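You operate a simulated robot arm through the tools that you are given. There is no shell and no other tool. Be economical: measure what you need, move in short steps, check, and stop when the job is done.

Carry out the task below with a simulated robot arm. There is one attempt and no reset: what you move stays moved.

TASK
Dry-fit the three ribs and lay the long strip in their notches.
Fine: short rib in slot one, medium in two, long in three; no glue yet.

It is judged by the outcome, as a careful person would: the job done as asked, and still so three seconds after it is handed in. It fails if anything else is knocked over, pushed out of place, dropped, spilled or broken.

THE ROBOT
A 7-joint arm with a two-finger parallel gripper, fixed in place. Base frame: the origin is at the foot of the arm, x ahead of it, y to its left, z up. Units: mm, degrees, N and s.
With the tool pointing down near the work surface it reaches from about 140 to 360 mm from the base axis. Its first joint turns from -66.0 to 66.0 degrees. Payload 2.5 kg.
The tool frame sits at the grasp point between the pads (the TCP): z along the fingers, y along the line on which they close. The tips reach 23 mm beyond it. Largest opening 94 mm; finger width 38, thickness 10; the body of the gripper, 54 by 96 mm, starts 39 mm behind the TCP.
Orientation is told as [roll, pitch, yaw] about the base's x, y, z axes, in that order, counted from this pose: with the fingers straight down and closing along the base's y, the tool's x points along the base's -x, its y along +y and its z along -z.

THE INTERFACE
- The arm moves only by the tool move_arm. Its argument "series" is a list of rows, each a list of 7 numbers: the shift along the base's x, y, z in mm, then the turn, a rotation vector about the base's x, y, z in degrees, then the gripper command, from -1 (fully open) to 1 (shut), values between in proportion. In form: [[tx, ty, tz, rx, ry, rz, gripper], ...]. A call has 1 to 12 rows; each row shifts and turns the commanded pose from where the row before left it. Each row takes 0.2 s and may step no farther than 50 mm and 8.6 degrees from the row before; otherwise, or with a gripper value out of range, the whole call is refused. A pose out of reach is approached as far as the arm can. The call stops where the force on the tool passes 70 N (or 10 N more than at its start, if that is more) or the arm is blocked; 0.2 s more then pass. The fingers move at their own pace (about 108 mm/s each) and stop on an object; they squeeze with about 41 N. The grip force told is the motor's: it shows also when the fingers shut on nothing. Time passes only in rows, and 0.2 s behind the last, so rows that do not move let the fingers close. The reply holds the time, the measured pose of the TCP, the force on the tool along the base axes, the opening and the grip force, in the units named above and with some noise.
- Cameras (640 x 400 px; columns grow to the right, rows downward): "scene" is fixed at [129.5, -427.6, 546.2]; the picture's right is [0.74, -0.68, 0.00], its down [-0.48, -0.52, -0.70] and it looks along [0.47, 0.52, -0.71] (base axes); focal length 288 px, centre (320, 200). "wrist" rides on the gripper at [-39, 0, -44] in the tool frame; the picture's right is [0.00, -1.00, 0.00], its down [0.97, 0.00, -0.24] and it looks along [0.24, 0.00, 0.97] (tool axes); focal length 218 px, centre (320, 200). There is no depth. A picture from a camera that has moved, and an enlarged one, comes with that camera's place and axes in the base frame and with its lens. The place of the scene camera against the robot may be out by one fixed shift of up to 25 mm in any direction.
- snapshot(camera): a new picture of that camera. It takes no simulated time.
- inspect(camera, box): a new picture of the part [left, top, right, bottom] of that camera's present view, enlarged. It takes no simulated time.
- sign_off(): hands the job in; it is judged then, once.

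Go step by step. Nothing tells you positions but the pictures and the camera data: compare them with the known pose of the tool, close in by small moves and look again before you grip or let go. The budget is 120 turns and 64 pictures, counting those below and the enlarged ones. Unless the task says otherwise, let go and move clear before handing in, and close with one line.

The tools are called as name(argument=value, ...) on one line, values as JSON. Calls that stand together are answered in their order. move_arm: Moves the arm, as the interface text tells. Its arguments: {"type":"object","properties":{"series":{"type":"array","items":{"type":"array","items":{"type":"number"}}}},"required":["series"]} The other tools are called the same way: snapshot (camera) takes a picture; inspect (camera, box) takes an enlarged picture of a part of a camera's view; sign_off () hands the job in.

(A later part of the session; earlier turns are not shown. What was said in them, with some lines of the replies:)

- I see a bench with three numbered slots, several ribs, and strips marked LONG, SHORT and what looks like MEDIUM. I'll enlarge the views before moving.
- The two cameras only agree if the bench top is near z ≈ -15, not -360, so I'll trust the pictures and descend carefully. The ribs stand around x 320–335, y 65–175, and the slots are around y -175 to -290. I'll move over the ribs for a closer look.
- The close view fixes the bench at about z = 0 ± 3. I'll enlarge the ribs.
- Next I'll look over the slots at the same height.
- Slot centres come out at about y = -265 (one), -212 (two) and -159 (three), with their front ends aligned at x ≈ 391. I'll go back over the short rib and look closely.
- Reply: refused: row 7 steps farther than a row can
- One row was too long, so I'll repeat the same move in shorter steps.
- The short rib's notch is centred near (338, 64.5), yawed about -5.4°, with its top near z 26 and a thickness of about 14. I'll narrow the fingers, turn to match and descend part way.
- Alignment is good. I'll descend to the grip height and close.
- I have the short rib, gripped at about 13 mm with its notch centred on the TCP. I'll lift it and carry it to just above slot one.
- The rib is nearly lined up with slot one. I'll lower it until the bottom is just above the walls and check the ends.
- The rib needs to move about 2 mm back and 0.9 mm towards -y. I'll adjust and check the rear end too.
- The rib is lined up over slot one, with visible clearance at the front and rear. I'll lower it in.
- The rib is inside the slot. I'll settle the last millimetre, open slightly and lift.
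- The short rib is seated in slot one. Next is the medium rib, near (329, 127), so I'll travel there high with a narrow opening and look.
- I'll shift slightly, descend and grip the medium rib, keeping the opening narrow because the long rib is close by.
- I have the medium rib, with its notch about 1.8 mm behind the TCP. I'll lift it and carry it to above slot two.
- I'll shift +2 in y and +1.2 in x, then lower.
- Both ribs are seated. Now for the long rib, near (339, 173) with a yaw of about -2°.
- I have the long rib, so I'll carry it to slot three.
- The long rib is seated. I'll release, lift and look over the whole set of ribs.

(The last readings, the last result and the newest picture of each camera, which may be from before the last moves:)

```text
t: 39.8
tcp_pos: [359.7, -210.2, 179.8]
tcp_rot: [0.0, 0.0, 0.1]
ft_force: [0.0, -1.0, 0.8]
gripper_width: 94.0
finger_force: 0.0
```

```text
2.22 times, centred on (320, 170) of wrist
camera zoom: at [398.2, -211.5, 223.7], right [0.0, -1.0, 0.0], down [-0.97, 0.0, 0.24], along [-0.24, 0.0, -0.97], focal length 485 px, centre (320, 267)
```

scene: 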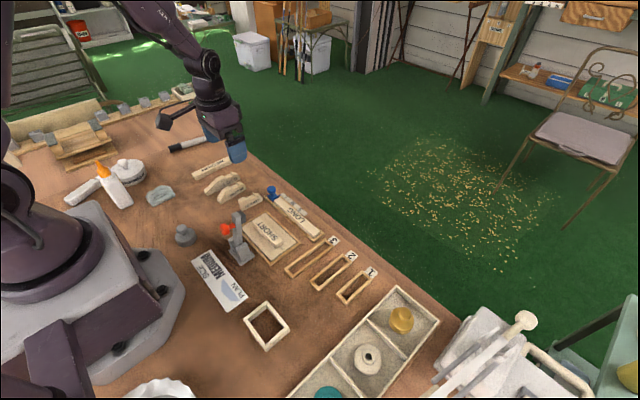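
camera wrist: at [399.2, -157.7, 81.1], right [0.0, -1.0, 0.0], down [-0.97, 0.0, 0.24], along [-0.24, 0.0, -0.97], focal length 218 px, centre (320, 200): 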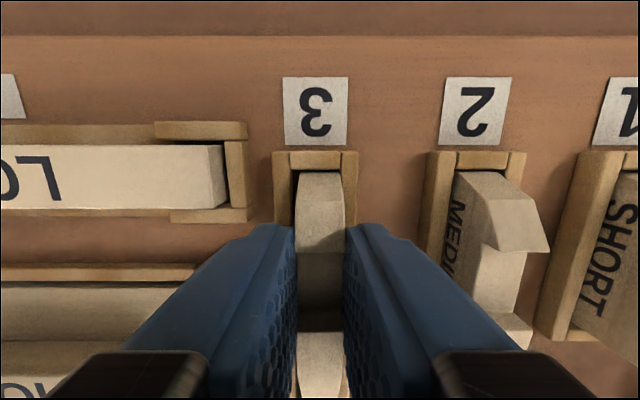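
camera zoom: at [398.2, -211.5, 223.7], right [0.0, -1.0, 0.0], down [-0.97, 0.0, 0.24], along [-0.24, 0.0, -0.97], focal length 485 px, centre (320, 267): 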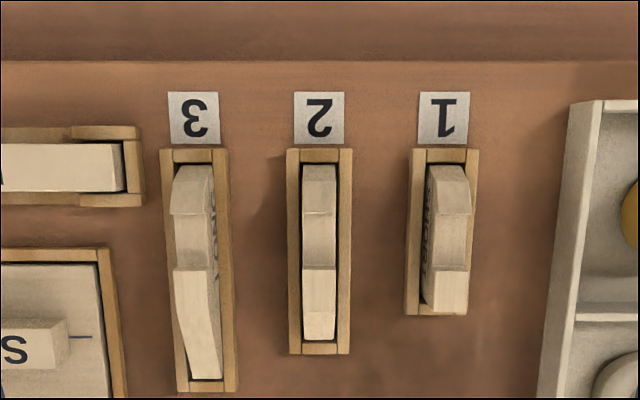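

All three notches line up. Next I'll turn the gripper 90° and go over the long strip in its tray for a close look.

move_arm(series=[[3, 13.6, -4, 0, 0, 8.1818, -1], [3, 13.6, -4, 0, 0, 8.1818, -1], [3, 13.6, -4, 0, 0, 8.1818, -1], [3, 13.6, -4, 0, 0, 8.1818, -1], [3, 13.6, -4, 0, 0, 8.1818, -1], [3, 13.6, -4, 0, 0, 8.1818, -0.5], [3, 13.6, -4, 0, 0, 8.1818, -0.2], [3, 13.6, -4, 0, 0, 8.1818, -0.1], [3, 13.6, -4, 0, 0, 8.1818, -0.1], [3, 13.6, -4, 0, 0, 8.1818, -0.1], [3, 13.6, -4, 0, 0, 8.1818, -0.1], [0, 0, 0, 0, 0, 0, -0.1]])

snapshot(camera="wrist")

inspect(camera="scene", box=[250, 170, 350, 250])

```text
t: 42.4
tcp_pos: [393.7, -61.0, 138.9]
tcp_rot: [0.0, 0.0, 90.1]
ft_force: [0.2, -0.6, -0.5]
gripper_width: 51.7
finger_force: 0.0
```

```text
20 pictures are left
camera wrist: at [392.9, -22.0, 182.8], right [1.0, 0.0, 0.0], down [0.0, -0.97, 0.24], along [0.0, -0.24, -0.97], focal length 218 px, centre (320, 200)
```

wrist: 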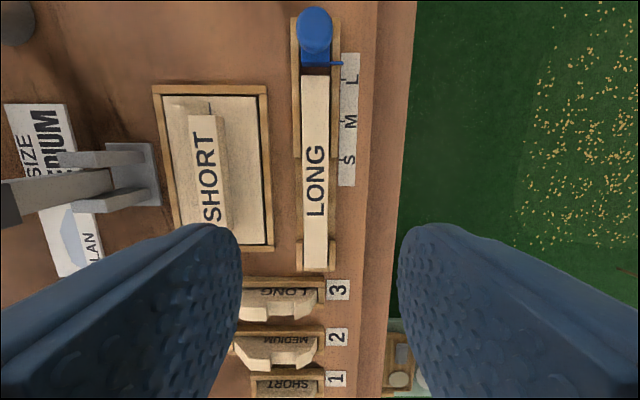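

```text
5.00 times, centred on (300, 210) of scene
camera zoom: at [129.5, -427.6, 546.2], right [0.74, -0.68, 0.0], down [-0.48, -0.52, -0.7], along [0.47, 0.52, -0.71], focal length 1440 px, centre (420, 150)
```

zoom: 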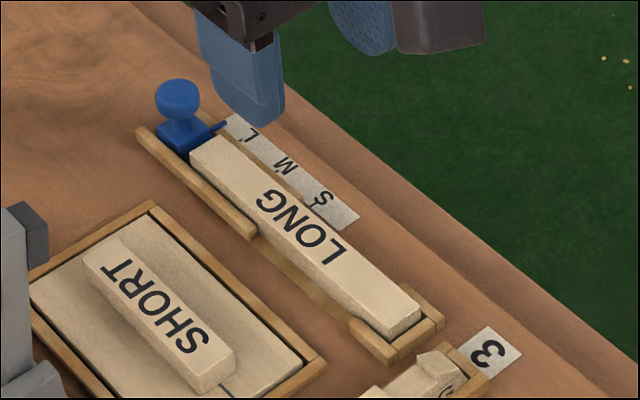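

The strip spans y ≈ 24 to -120 at x ≈ 390, with its top near z 13. The tray rails have a cut-out at y -33 to -97, so I'll descend there part way.

move_arm(series=[[-2.9, 6, -20, 0, 0, 0, 0.1], [0, 0, -30, 0, 0, 0, 0.1], [0, 0, -35, 0, 0, 0, 0.1], [0, 0, 0, 0, 0, 0, 0.1], [0, 0, 0, 0, 0, 0, 0.1]])

snapshot(camera="wrist")

inspect(camera="scene", box=[260, 180, 340, 244])

```text
t: 43.6
tcp_pos: [391.3, -55.9, 53.9]
tcp_rot: [0.0, 0.0, 90.0]
ft_force: [0.2, -0.2, 0.2]
gripper_width: 42.2
finger_force: 0.0
```

```text
18 pictures are left
camera wrist: at [390.0, -17.9, 96.7], right [1.0, 0.0, 0.0], down [0.0, -0.97, 0.24], along [0.0, -0.24, -0.97], focal length 218 px, centre (320, 200)
```

wrist: 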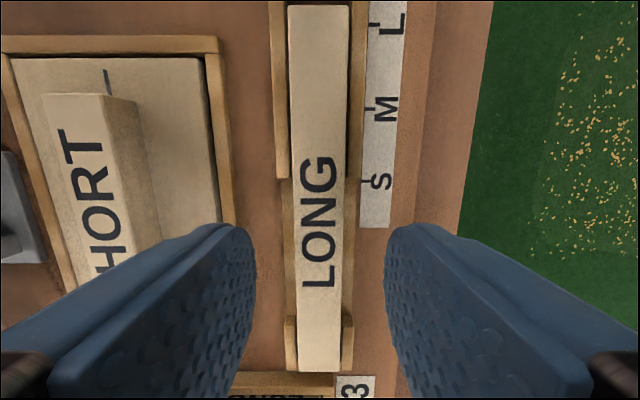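

```text
6.25 times, centred on (300, 212) of scene
camera zoom: at [129.5, -427.6, 546.2], right [0.74, -0.68, 0.0], down [-0.48, -0.52, -0.7], along [0.47, 0.52, -0.71], focal length 1801 px, centre (445, 125)
```

zoom: 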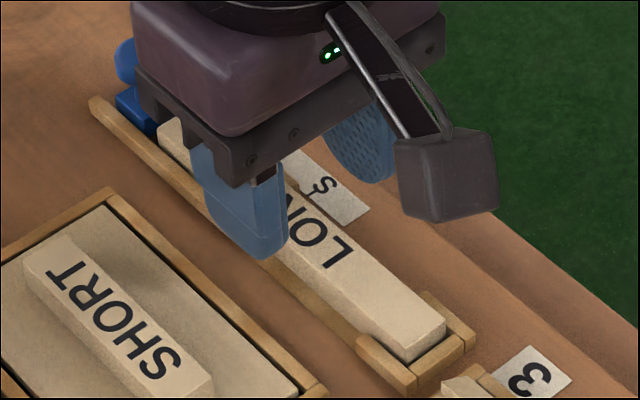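

Alignment is good. I'll go down to grip the top few millimetres of the strip, so the fingertips stay above the rib tops when I place it.

move_arm(series=[[-0.5, 1.5, -8, 0, 0, 0, 0.1], [0, 0, -8, 0, 0, 0, 0.1], [0, 0, -4.5, 0, 0, 0, 0.1], [0, 0, 0, 0, 0, 0, 0.1]])

inspect(camera="scene", box=[270, 190, 330, 240])

```text
t: 44.6
tcp_pos: [389.5, -52.9, 33.1]
tcp_rot: [0.0, 0.0, 90.0]
ft_force: [-0.1, 0.1, -0.9]
gripper_width: 42.4
finger_force: 0.2
```

```text
8.00 times, centred on (300, 215) of scene
camera zoom: at [129.5, -427.6, 546.2], right [0.74, -0.68, 0.0], down [-0.48, -0.52, -0.7], along [0.47, 0.52, -0.71], focal length 2305 px, centre (480, 80)
```

zoom: 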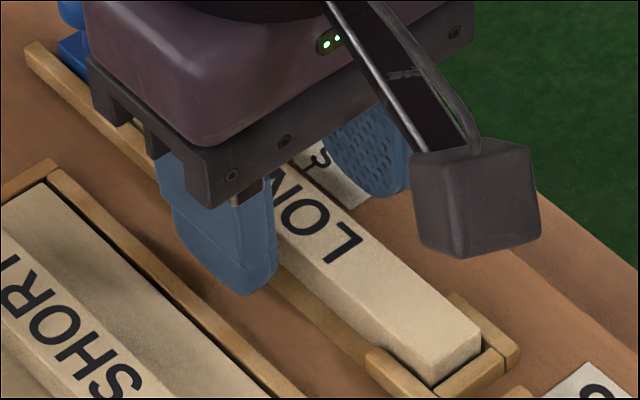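

move_arm(series=[[0, 0, 0, 0, 0, 0, 1], [0, 0, 0, 0, 0, 0, 1], [0, 0, 0, 0, 0, 0, 1]])

inspect(camera="scene", box=[270, 190, 330, 240])

```text
t: 45.4
tcp_pos: [390.7, -53.7, 33.5]
tcp_rot: [0.0, 0.0, 89.9]
ft_force: [-0.6, 0.7, 0.4]
gripper_width: 18.8
finger_force: 15.9
```

```text
8.00 times, centred on (300, 215) of scene
camera zoom: at [129.5, -427.6, 546.2], right [0.74, -0.68, 0.0], down [-0.48, -0.52, -0.7], along [0.47, 0.52, -0.71], focal length 2305 px, centre (480, 80)
```

zoom: 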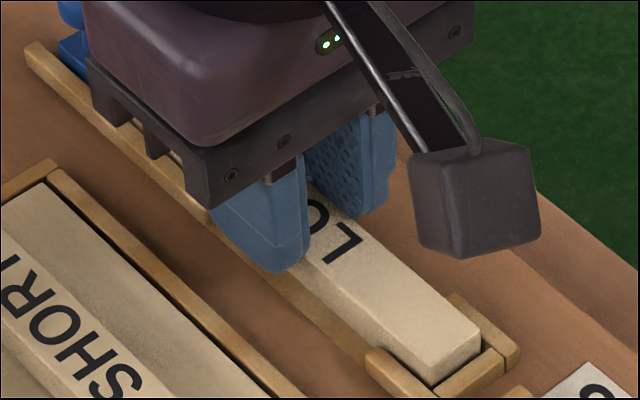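

I've got it at 18.8 mm wide. I'll lift it straight up and check that it comes along level.

move_arm(series=[[0, 0, 5, 0, 0, 0, 1], [0, 0, 10, 0, 0, 0, 1], [0, 0, 15, 0, 0, 0, 1], [0, 0, 20, 0, 0, 0, 1], [0, 0, 0, 0, 0, 0, 1]])

inspect(camera="scene", box=[250, 165, 350, 245])

snapshot(camera="wrist")

```text
t: 46.6
tcp_pos: [388.3, -53.3, 83.7]
tcp_rot: [0.0, -0.1, 90.0]
ft_force: [0.3, 0.7, -0.8]
gripper_width: 19.0
finger_force: 15.9
```

```text
5.00 times, centred on (300, 205) of scene
camera zoom: at [129.5, -427.6, 546.2], right [0.74, -0.68, 0.0], down [-0.48, -0.52, -0.7], along [0.47, 0.52, -0.71], focal length 1440 px, centre (420, 175)
```

zoom: 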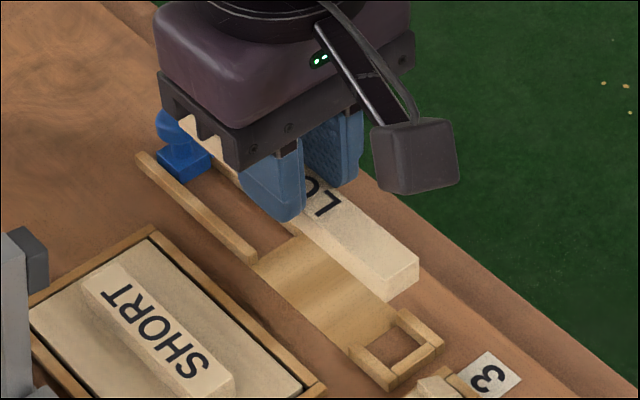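

```text
13 pictures are left
camera wrist: at [388.9, -15.5, 126.7], right [1.0, 0.0, 0.0], down [0.0, -0.97, 0.24], along [0.0, -0.24, -0.97], focal length 218 px, centre (320, 200)
```

wrist: 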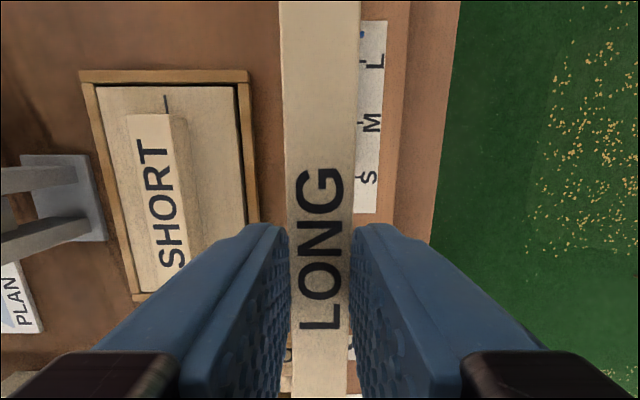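

The strip is held level with about 5 mm of grip. I'll carry it to above the notches.

move_arm(series=[[0, 0, 12, 0, 0, 0, 1], [-6, -33, 0, 0, 0, 0, 1], [-6, -33, 0, 0, 0, 0, 1], [-6, -33, 0, 0, 0, 0, 1], [-6, -33, 0, 0, 0, 0, 1], [-6, -31.5, 0, 0, 0, 0, 1], [0, 0, -20, 0, 0, 0, 1], [0, 0, 0, 0, 0, 0, 1], [0, 0, 0, 0, 0, 0, 1]])

snapshot(camera="wrist")

inspect(camera="scene", box=[290, 210, 410, 306])

```text
t: 48.6
tcp_pos: [358.5, -217.5, 74.1]
tcp_rot: [0.0, 0.0, 90.0]
ft_force: [0.3, 0.5, -0.2]
gripper_width: 18.7
finger_force: 16.0
```

```text
12 pictures are left
camera wrist: at [358.7, -179.6, 119.3], right [1.0, 0.0, 0.0], down [0.0, -0.97, 0.24], along [0.0, -0.24, -0.97], focal length 218 px, centre (320, 200)
```

wrist: 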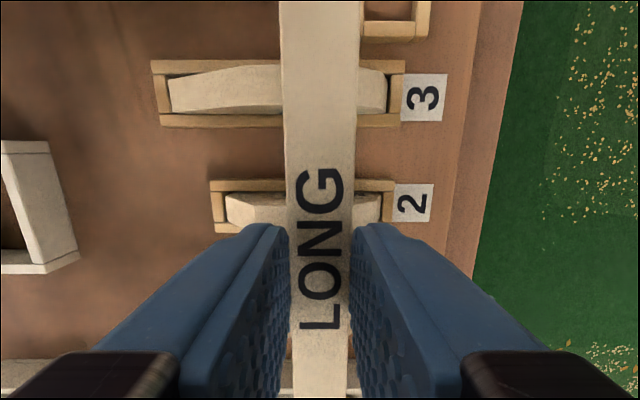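

```text
4.17 times, centred on (350, 258) of scene
camera zoom: at [129.5, -427.6, 546.2], right [0.74, -0.68, 0.0], down [-0.48, -0.52, -0.7], along [0.47, 0.51, -0.71], focal length 1200 px, centre (195, -42)
```

zoom: 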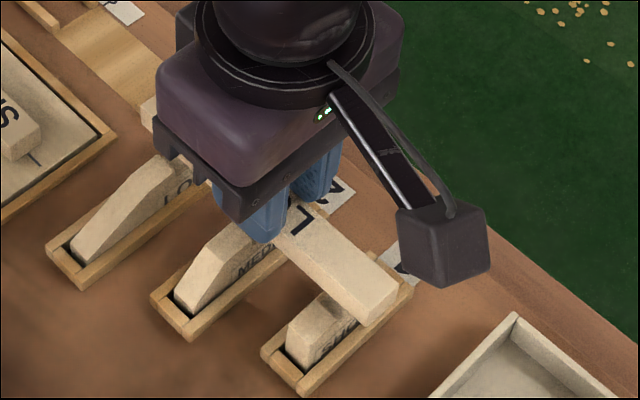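

The notch centres come out near x = 360, so I'll shift +1.3 and lower until the strip is just above the rib tops.

move_arm(series=[[1.3, 0, -6, 0, 0, 0, 1], [0, 0, -5, 0, 0, 0, 1], [0, 0, 0, 0, 0, 0, 1]])

inspect(camera="wrist", box=[220, 30, 420, 230])

inspect(camera="scene", box=[340, 260, 400, 310])

```text
t: 49.4
tcp_pos: [360.5, -218.3, 63.8]
tcp_rot: [0.0, -0.1, 90.0]
ft_force: [0.4, -0.1, -0.3]
gripper_width: 18.7
finger_force: 16.2
```

```text
2.00 times, centred on (320, 130) of wrist
camera zoom: at [360.2, -179.2, 108.0], right [1.0, 0.0, 0.0], down [0.0, -0.97, 0.24], along [0.0, -0.24, -0.97], focal length 436 px, centre (320, 340)
```

zoom: 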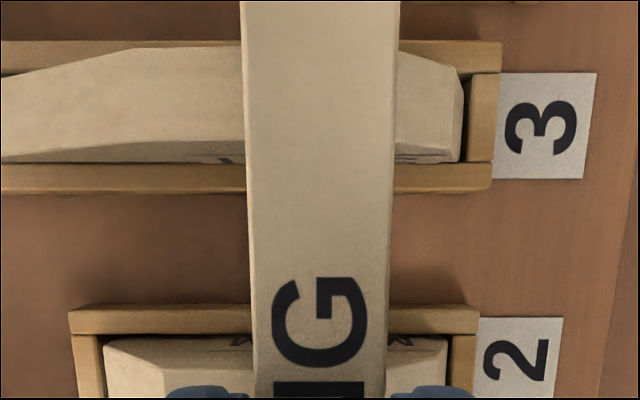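

```text
8.00 times, centred on (370, 285) of scene
camera zoom: at [129.5, -427.6, 546.2], right [0.74, -0.68, 0.0], down [-0.48, -0.52, -0.7], along [0.47, 0.52, -0.71], focal length 2305 px, centre (-80, -480)
```

zoom: 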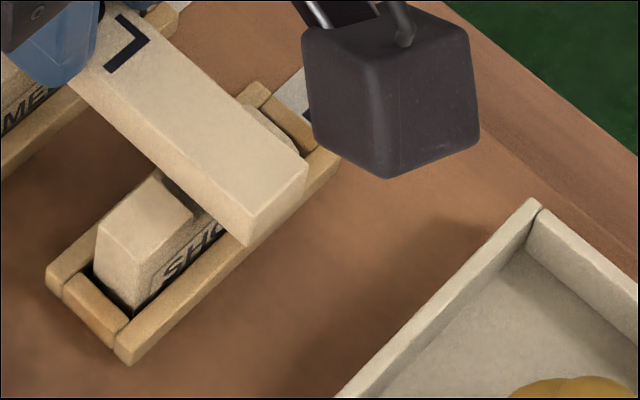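

I'll lower 3 mm more, gently, and look for the notch edges beside the strip.

move_arm(series=[[0, 0, -1.5, 0, 0, 0, 1], [0, 0, -1.5, 0, 0, 0, 1], [0, 0, 0, 0, 0, 0, 1]])

inspect(camera="wrist", box=[270, 40, 370, 120])

```text
t: 50.2
tcp_pos: [360.9, -216.9, 61.3]
tcp_rot: [0.0, 0.0, 89.9]
ft_force: [0.6, -1.0, -0.1]
gripper_width: 18.5
finger_force: 16.4
```

```text
5.00 times, centred on (320, 80) of wrist
camera zoom: at [360.2, -179.0, 104.7], right [1.0, 0.0, 0.0], down [0.0, -0.97, 0.24], along [0.0, -0.24, -0.97], focal length 1091 px, centre (320, 800)
```

zoom: 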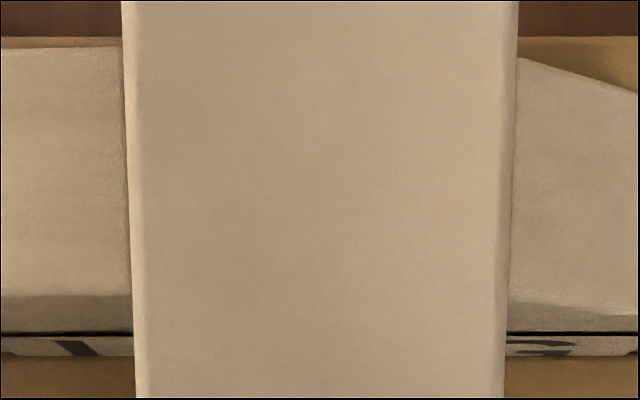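

move_arm(series=[[0, 0, -1, 0, 0, 0, 1], [0, 0, -1, 0, 0, 0, 1]])

inspect(camera="scene", box=[340, 260, 400, 310])

```text
t: 50.8
tcp_pos: [360.3, -217.9, 59.8]
tcp_rot: [0.0, 0.0, 90.0]
ft_force: [-0.7, 0.8, 0.1]
gripper_width: 18.7
finger_force: 15.6
```

```text
8.00 times, centred on (370, 285) of scene
camera zoom: at [129.5, -427.6, 546.2], right [0.74, -0.68, 0.0], down [-0.48, -0.52, -0.7], along [0.47, 0.52, -0.71], focal length 2305 px, centre (-80, -480)
```

zoom: 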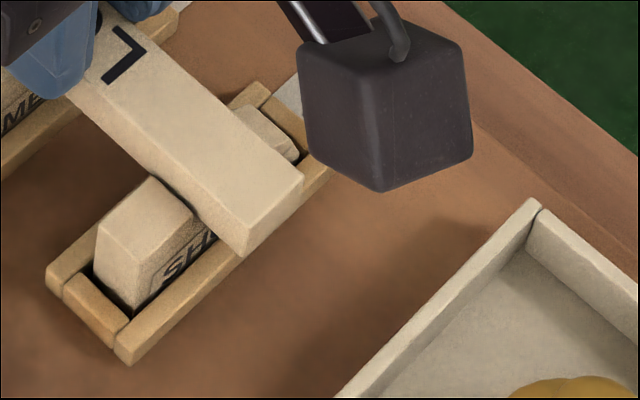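

No contact so far, and the wrist geometry has the strip centred in the notches to within about 0.5 mm. I'll keep lowering in small steps and watch the force.

move_arm(series=[[0, 0, -1, 0, 0, 0, 1], [0, 0, -1, 0, 0, 0, 1]])

move_arm(series=[[0, 0, -1, 0, 0, 0, 1], [0, 0, -1, 0, 0, 0, 1]])

inspect(camera="scene", box=[340, 260, 400, 310])

```text
t: 51.4
tcp_pos: [360.3, -216.6, 57.9]
tcp_rot: [0.0, 0.0, 90.0]
ft_force: [-0.3, 0.1, 0.3]
gripper_width: 18.6
finger_force: 16.6
```

```text
t: 52.0
tcp_pos: [361.8, -217.1, 55.5]
tcp_rot: [0.1, -0.1, 90.0]
ft_force: [-4.6, 2.6, 13.5]
gripper_width: 18.7
finger_force: 16.3
```

```text
8.00 times, centred on (370, 285) of scene
camera zoom: at [129.5, -427.6, 546.2], right [0.74, -0.68, 0.0], down [-0.48, -0.53, -0.7], along [0.47, 0.51, -0.71], focal length 2305 px, centre (-80, -480)
```

zoom: 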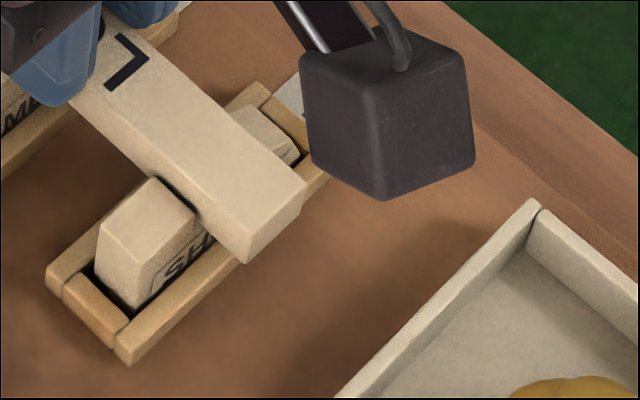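

It made light contact (13 N) with a push towards -x, so the strip is catching the front notch edges. I'll back up, shift about -1.2 in x and try again.

move_arm(series=[[0, 0, 2, 0, 0, 0, 1], [-1.2, 0, 0, 0, 0, 0, 1], [0, 0, -1, 0, 0, 0, 1], [0, 0, -1, 0, 0, 0, 1]])

inspect(camera="wrist", box=[220, 30, 420, 230])

```text
t: 53.0
tcp_pos: [360.8, -216.6, 56.0]
tcp_rot: [-0.1, 0.2, 90.0]
ft_force: [-1.6, 0.8, 13.2]
gripper_width: 18.9
finger_force: 15.9
```

```text
2.00 times, centred on (320, 130) of wrist
camera zoom: at [359.1, -179.3, 99.7], right [1.0, 0.0, 0.0], down [0.0, -0.97, 0.24], along [0.0, -0.24, -0.97], focal length 436 px, centre (320, 340)
```

zoom: 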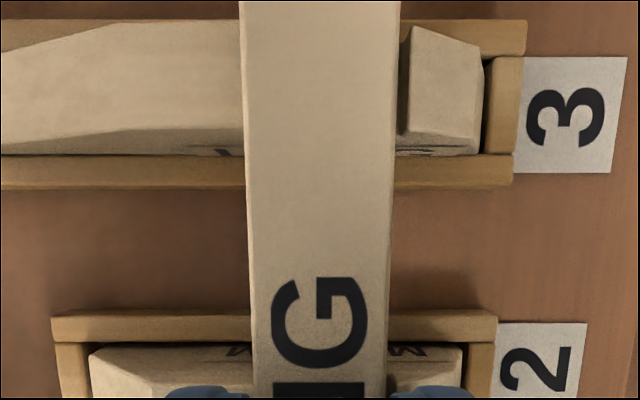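

The wrist view now shows the front notch edge of rib 3 clear of the strip, so the strip is actually about 1.8 mm too far back. I'll raise it, shift forward and retry.

move_arm(series=[[0, 0, 2.5, 0, 0, 0, 1], [1.8, 0, 0, 0, 0, 0, 1], [0, 0, 0, 0, 0, 0, 1], [0, 0, -1, 0, 0, 0, 1], [0, 0, -1, 0, 0, 0, 1], [0, 0, -0.8, 0, 0, 0, 1]])

inspect(camera="wrist", box=[220, 30, 420, 230])

```text
t: 54.4
tcp_pos: [360.6, -216.1, 56.4]
tcp_rot: [-0.1, 0.1, 90.0]
ft_force: [-2.1, 2.6, 12.8]
gripper_width: 18.6
finger_force: 16.3
```

```text
2.00 times, centred on (320, 130) of wrist
camera zoom: at [361.1, -179.1, 99.6], right [1.0, 0.0, 0.0], down [0.0, -0.97, 0.24], along [0.0, -0.24, -0.97], focal length 436 px, centre (320, 340)
```

zoom: 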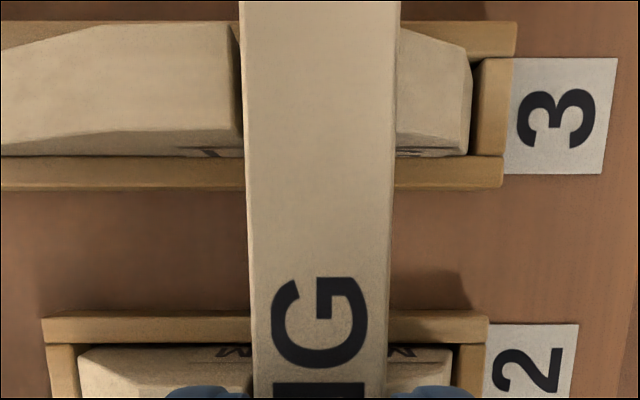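

The strip lies between both notch edges, and the contact height was the same on every try. It is either on the notch floor or my fingertips are touching rib 2's top. I'll centre it by -0.4, unload slightly, open a little and lift off.

move_arm(series=[[-0.4, 0, 0.8, 0, 0, 0, 1], [0, 0, 0, 0, 0, 0, 1], [0, 0, 0, 0, 0, 0, 0.4], [0, 0, 0, 0, 0, 0, 0.4], [0, 0, 10, 0, 0, 0, 0.4], [0, 0, 25, 0, 0, 0, 0.4], [0, 0, 40, 0, 0, 0, 0.3], [0, 0, 40, 0, 0, 0, 0.3], [0, 0, 0, 0, 0, 0, 0.3]])

inspect(camera="scene", box=[280, 220, 400, 310])

```text
t: 56.4
tcp_pos: [361.3, -217.6, 168.4]
tcp_rot: [0.0, 0.0, 90.1]
ft_force: [0.9, 0.2, -0.1]
gripper_width: 32.9
finger_force: 0.0
```

```text
4.44 times, centred on (340, 265) of scene
camera zoom: at [129.5, -427.6, 546.2], right [0.74, -0.68, 0.0], down [-0.48, -0.52, -0.7], along [0.47, 0.52, -0.71], focal length 1280 px, centre (231, -89)
```

zoom: 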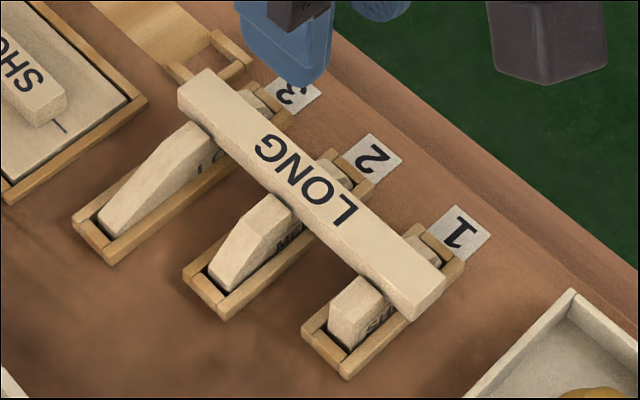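

The strip now spans all three ribs. I'll check how well it is seated up close.

inspect(camera="scene", box=[310, 235, 380, 300])

inspect(camera="wrist", box=[240, 80, 400, 340])

```text
6.15 times, centred on (345, 268) of scene
camera zoom: at [129.5, -427.6, 546.2], right [0.74, -0.68, 0.0], down [-0.48, -0.52, -0.7], along [0.47, 0.52, -0.71], focal length 1773 px, centre (166, -215)
```

zoom: 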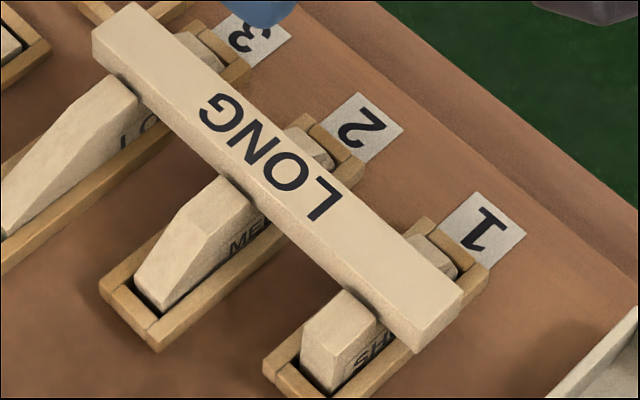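

```text
1.54 times, centred on (320, 210) of wrist
camera zoom: at [360.2, -179.1, 212.3], right [1.0, 0.0, 0.0], down [0.0, -0.97, 0.24], along [0.0, -0.24, -0.97], focal length 336 px, centre (320, 185)
```

zoom: 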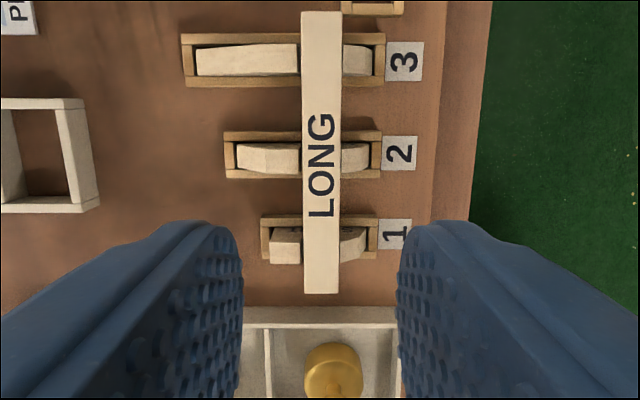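

The strip lies between the notch edges of all three ribs, level, and the gripper is clear at z ≈ 168. I'm handing the job in.

sign_off()

```text
The job is handed in.
```

The ribs are dry-fitted without glue (short in slot one, medium in two, long in three), and the long strip is resting in all three notches.
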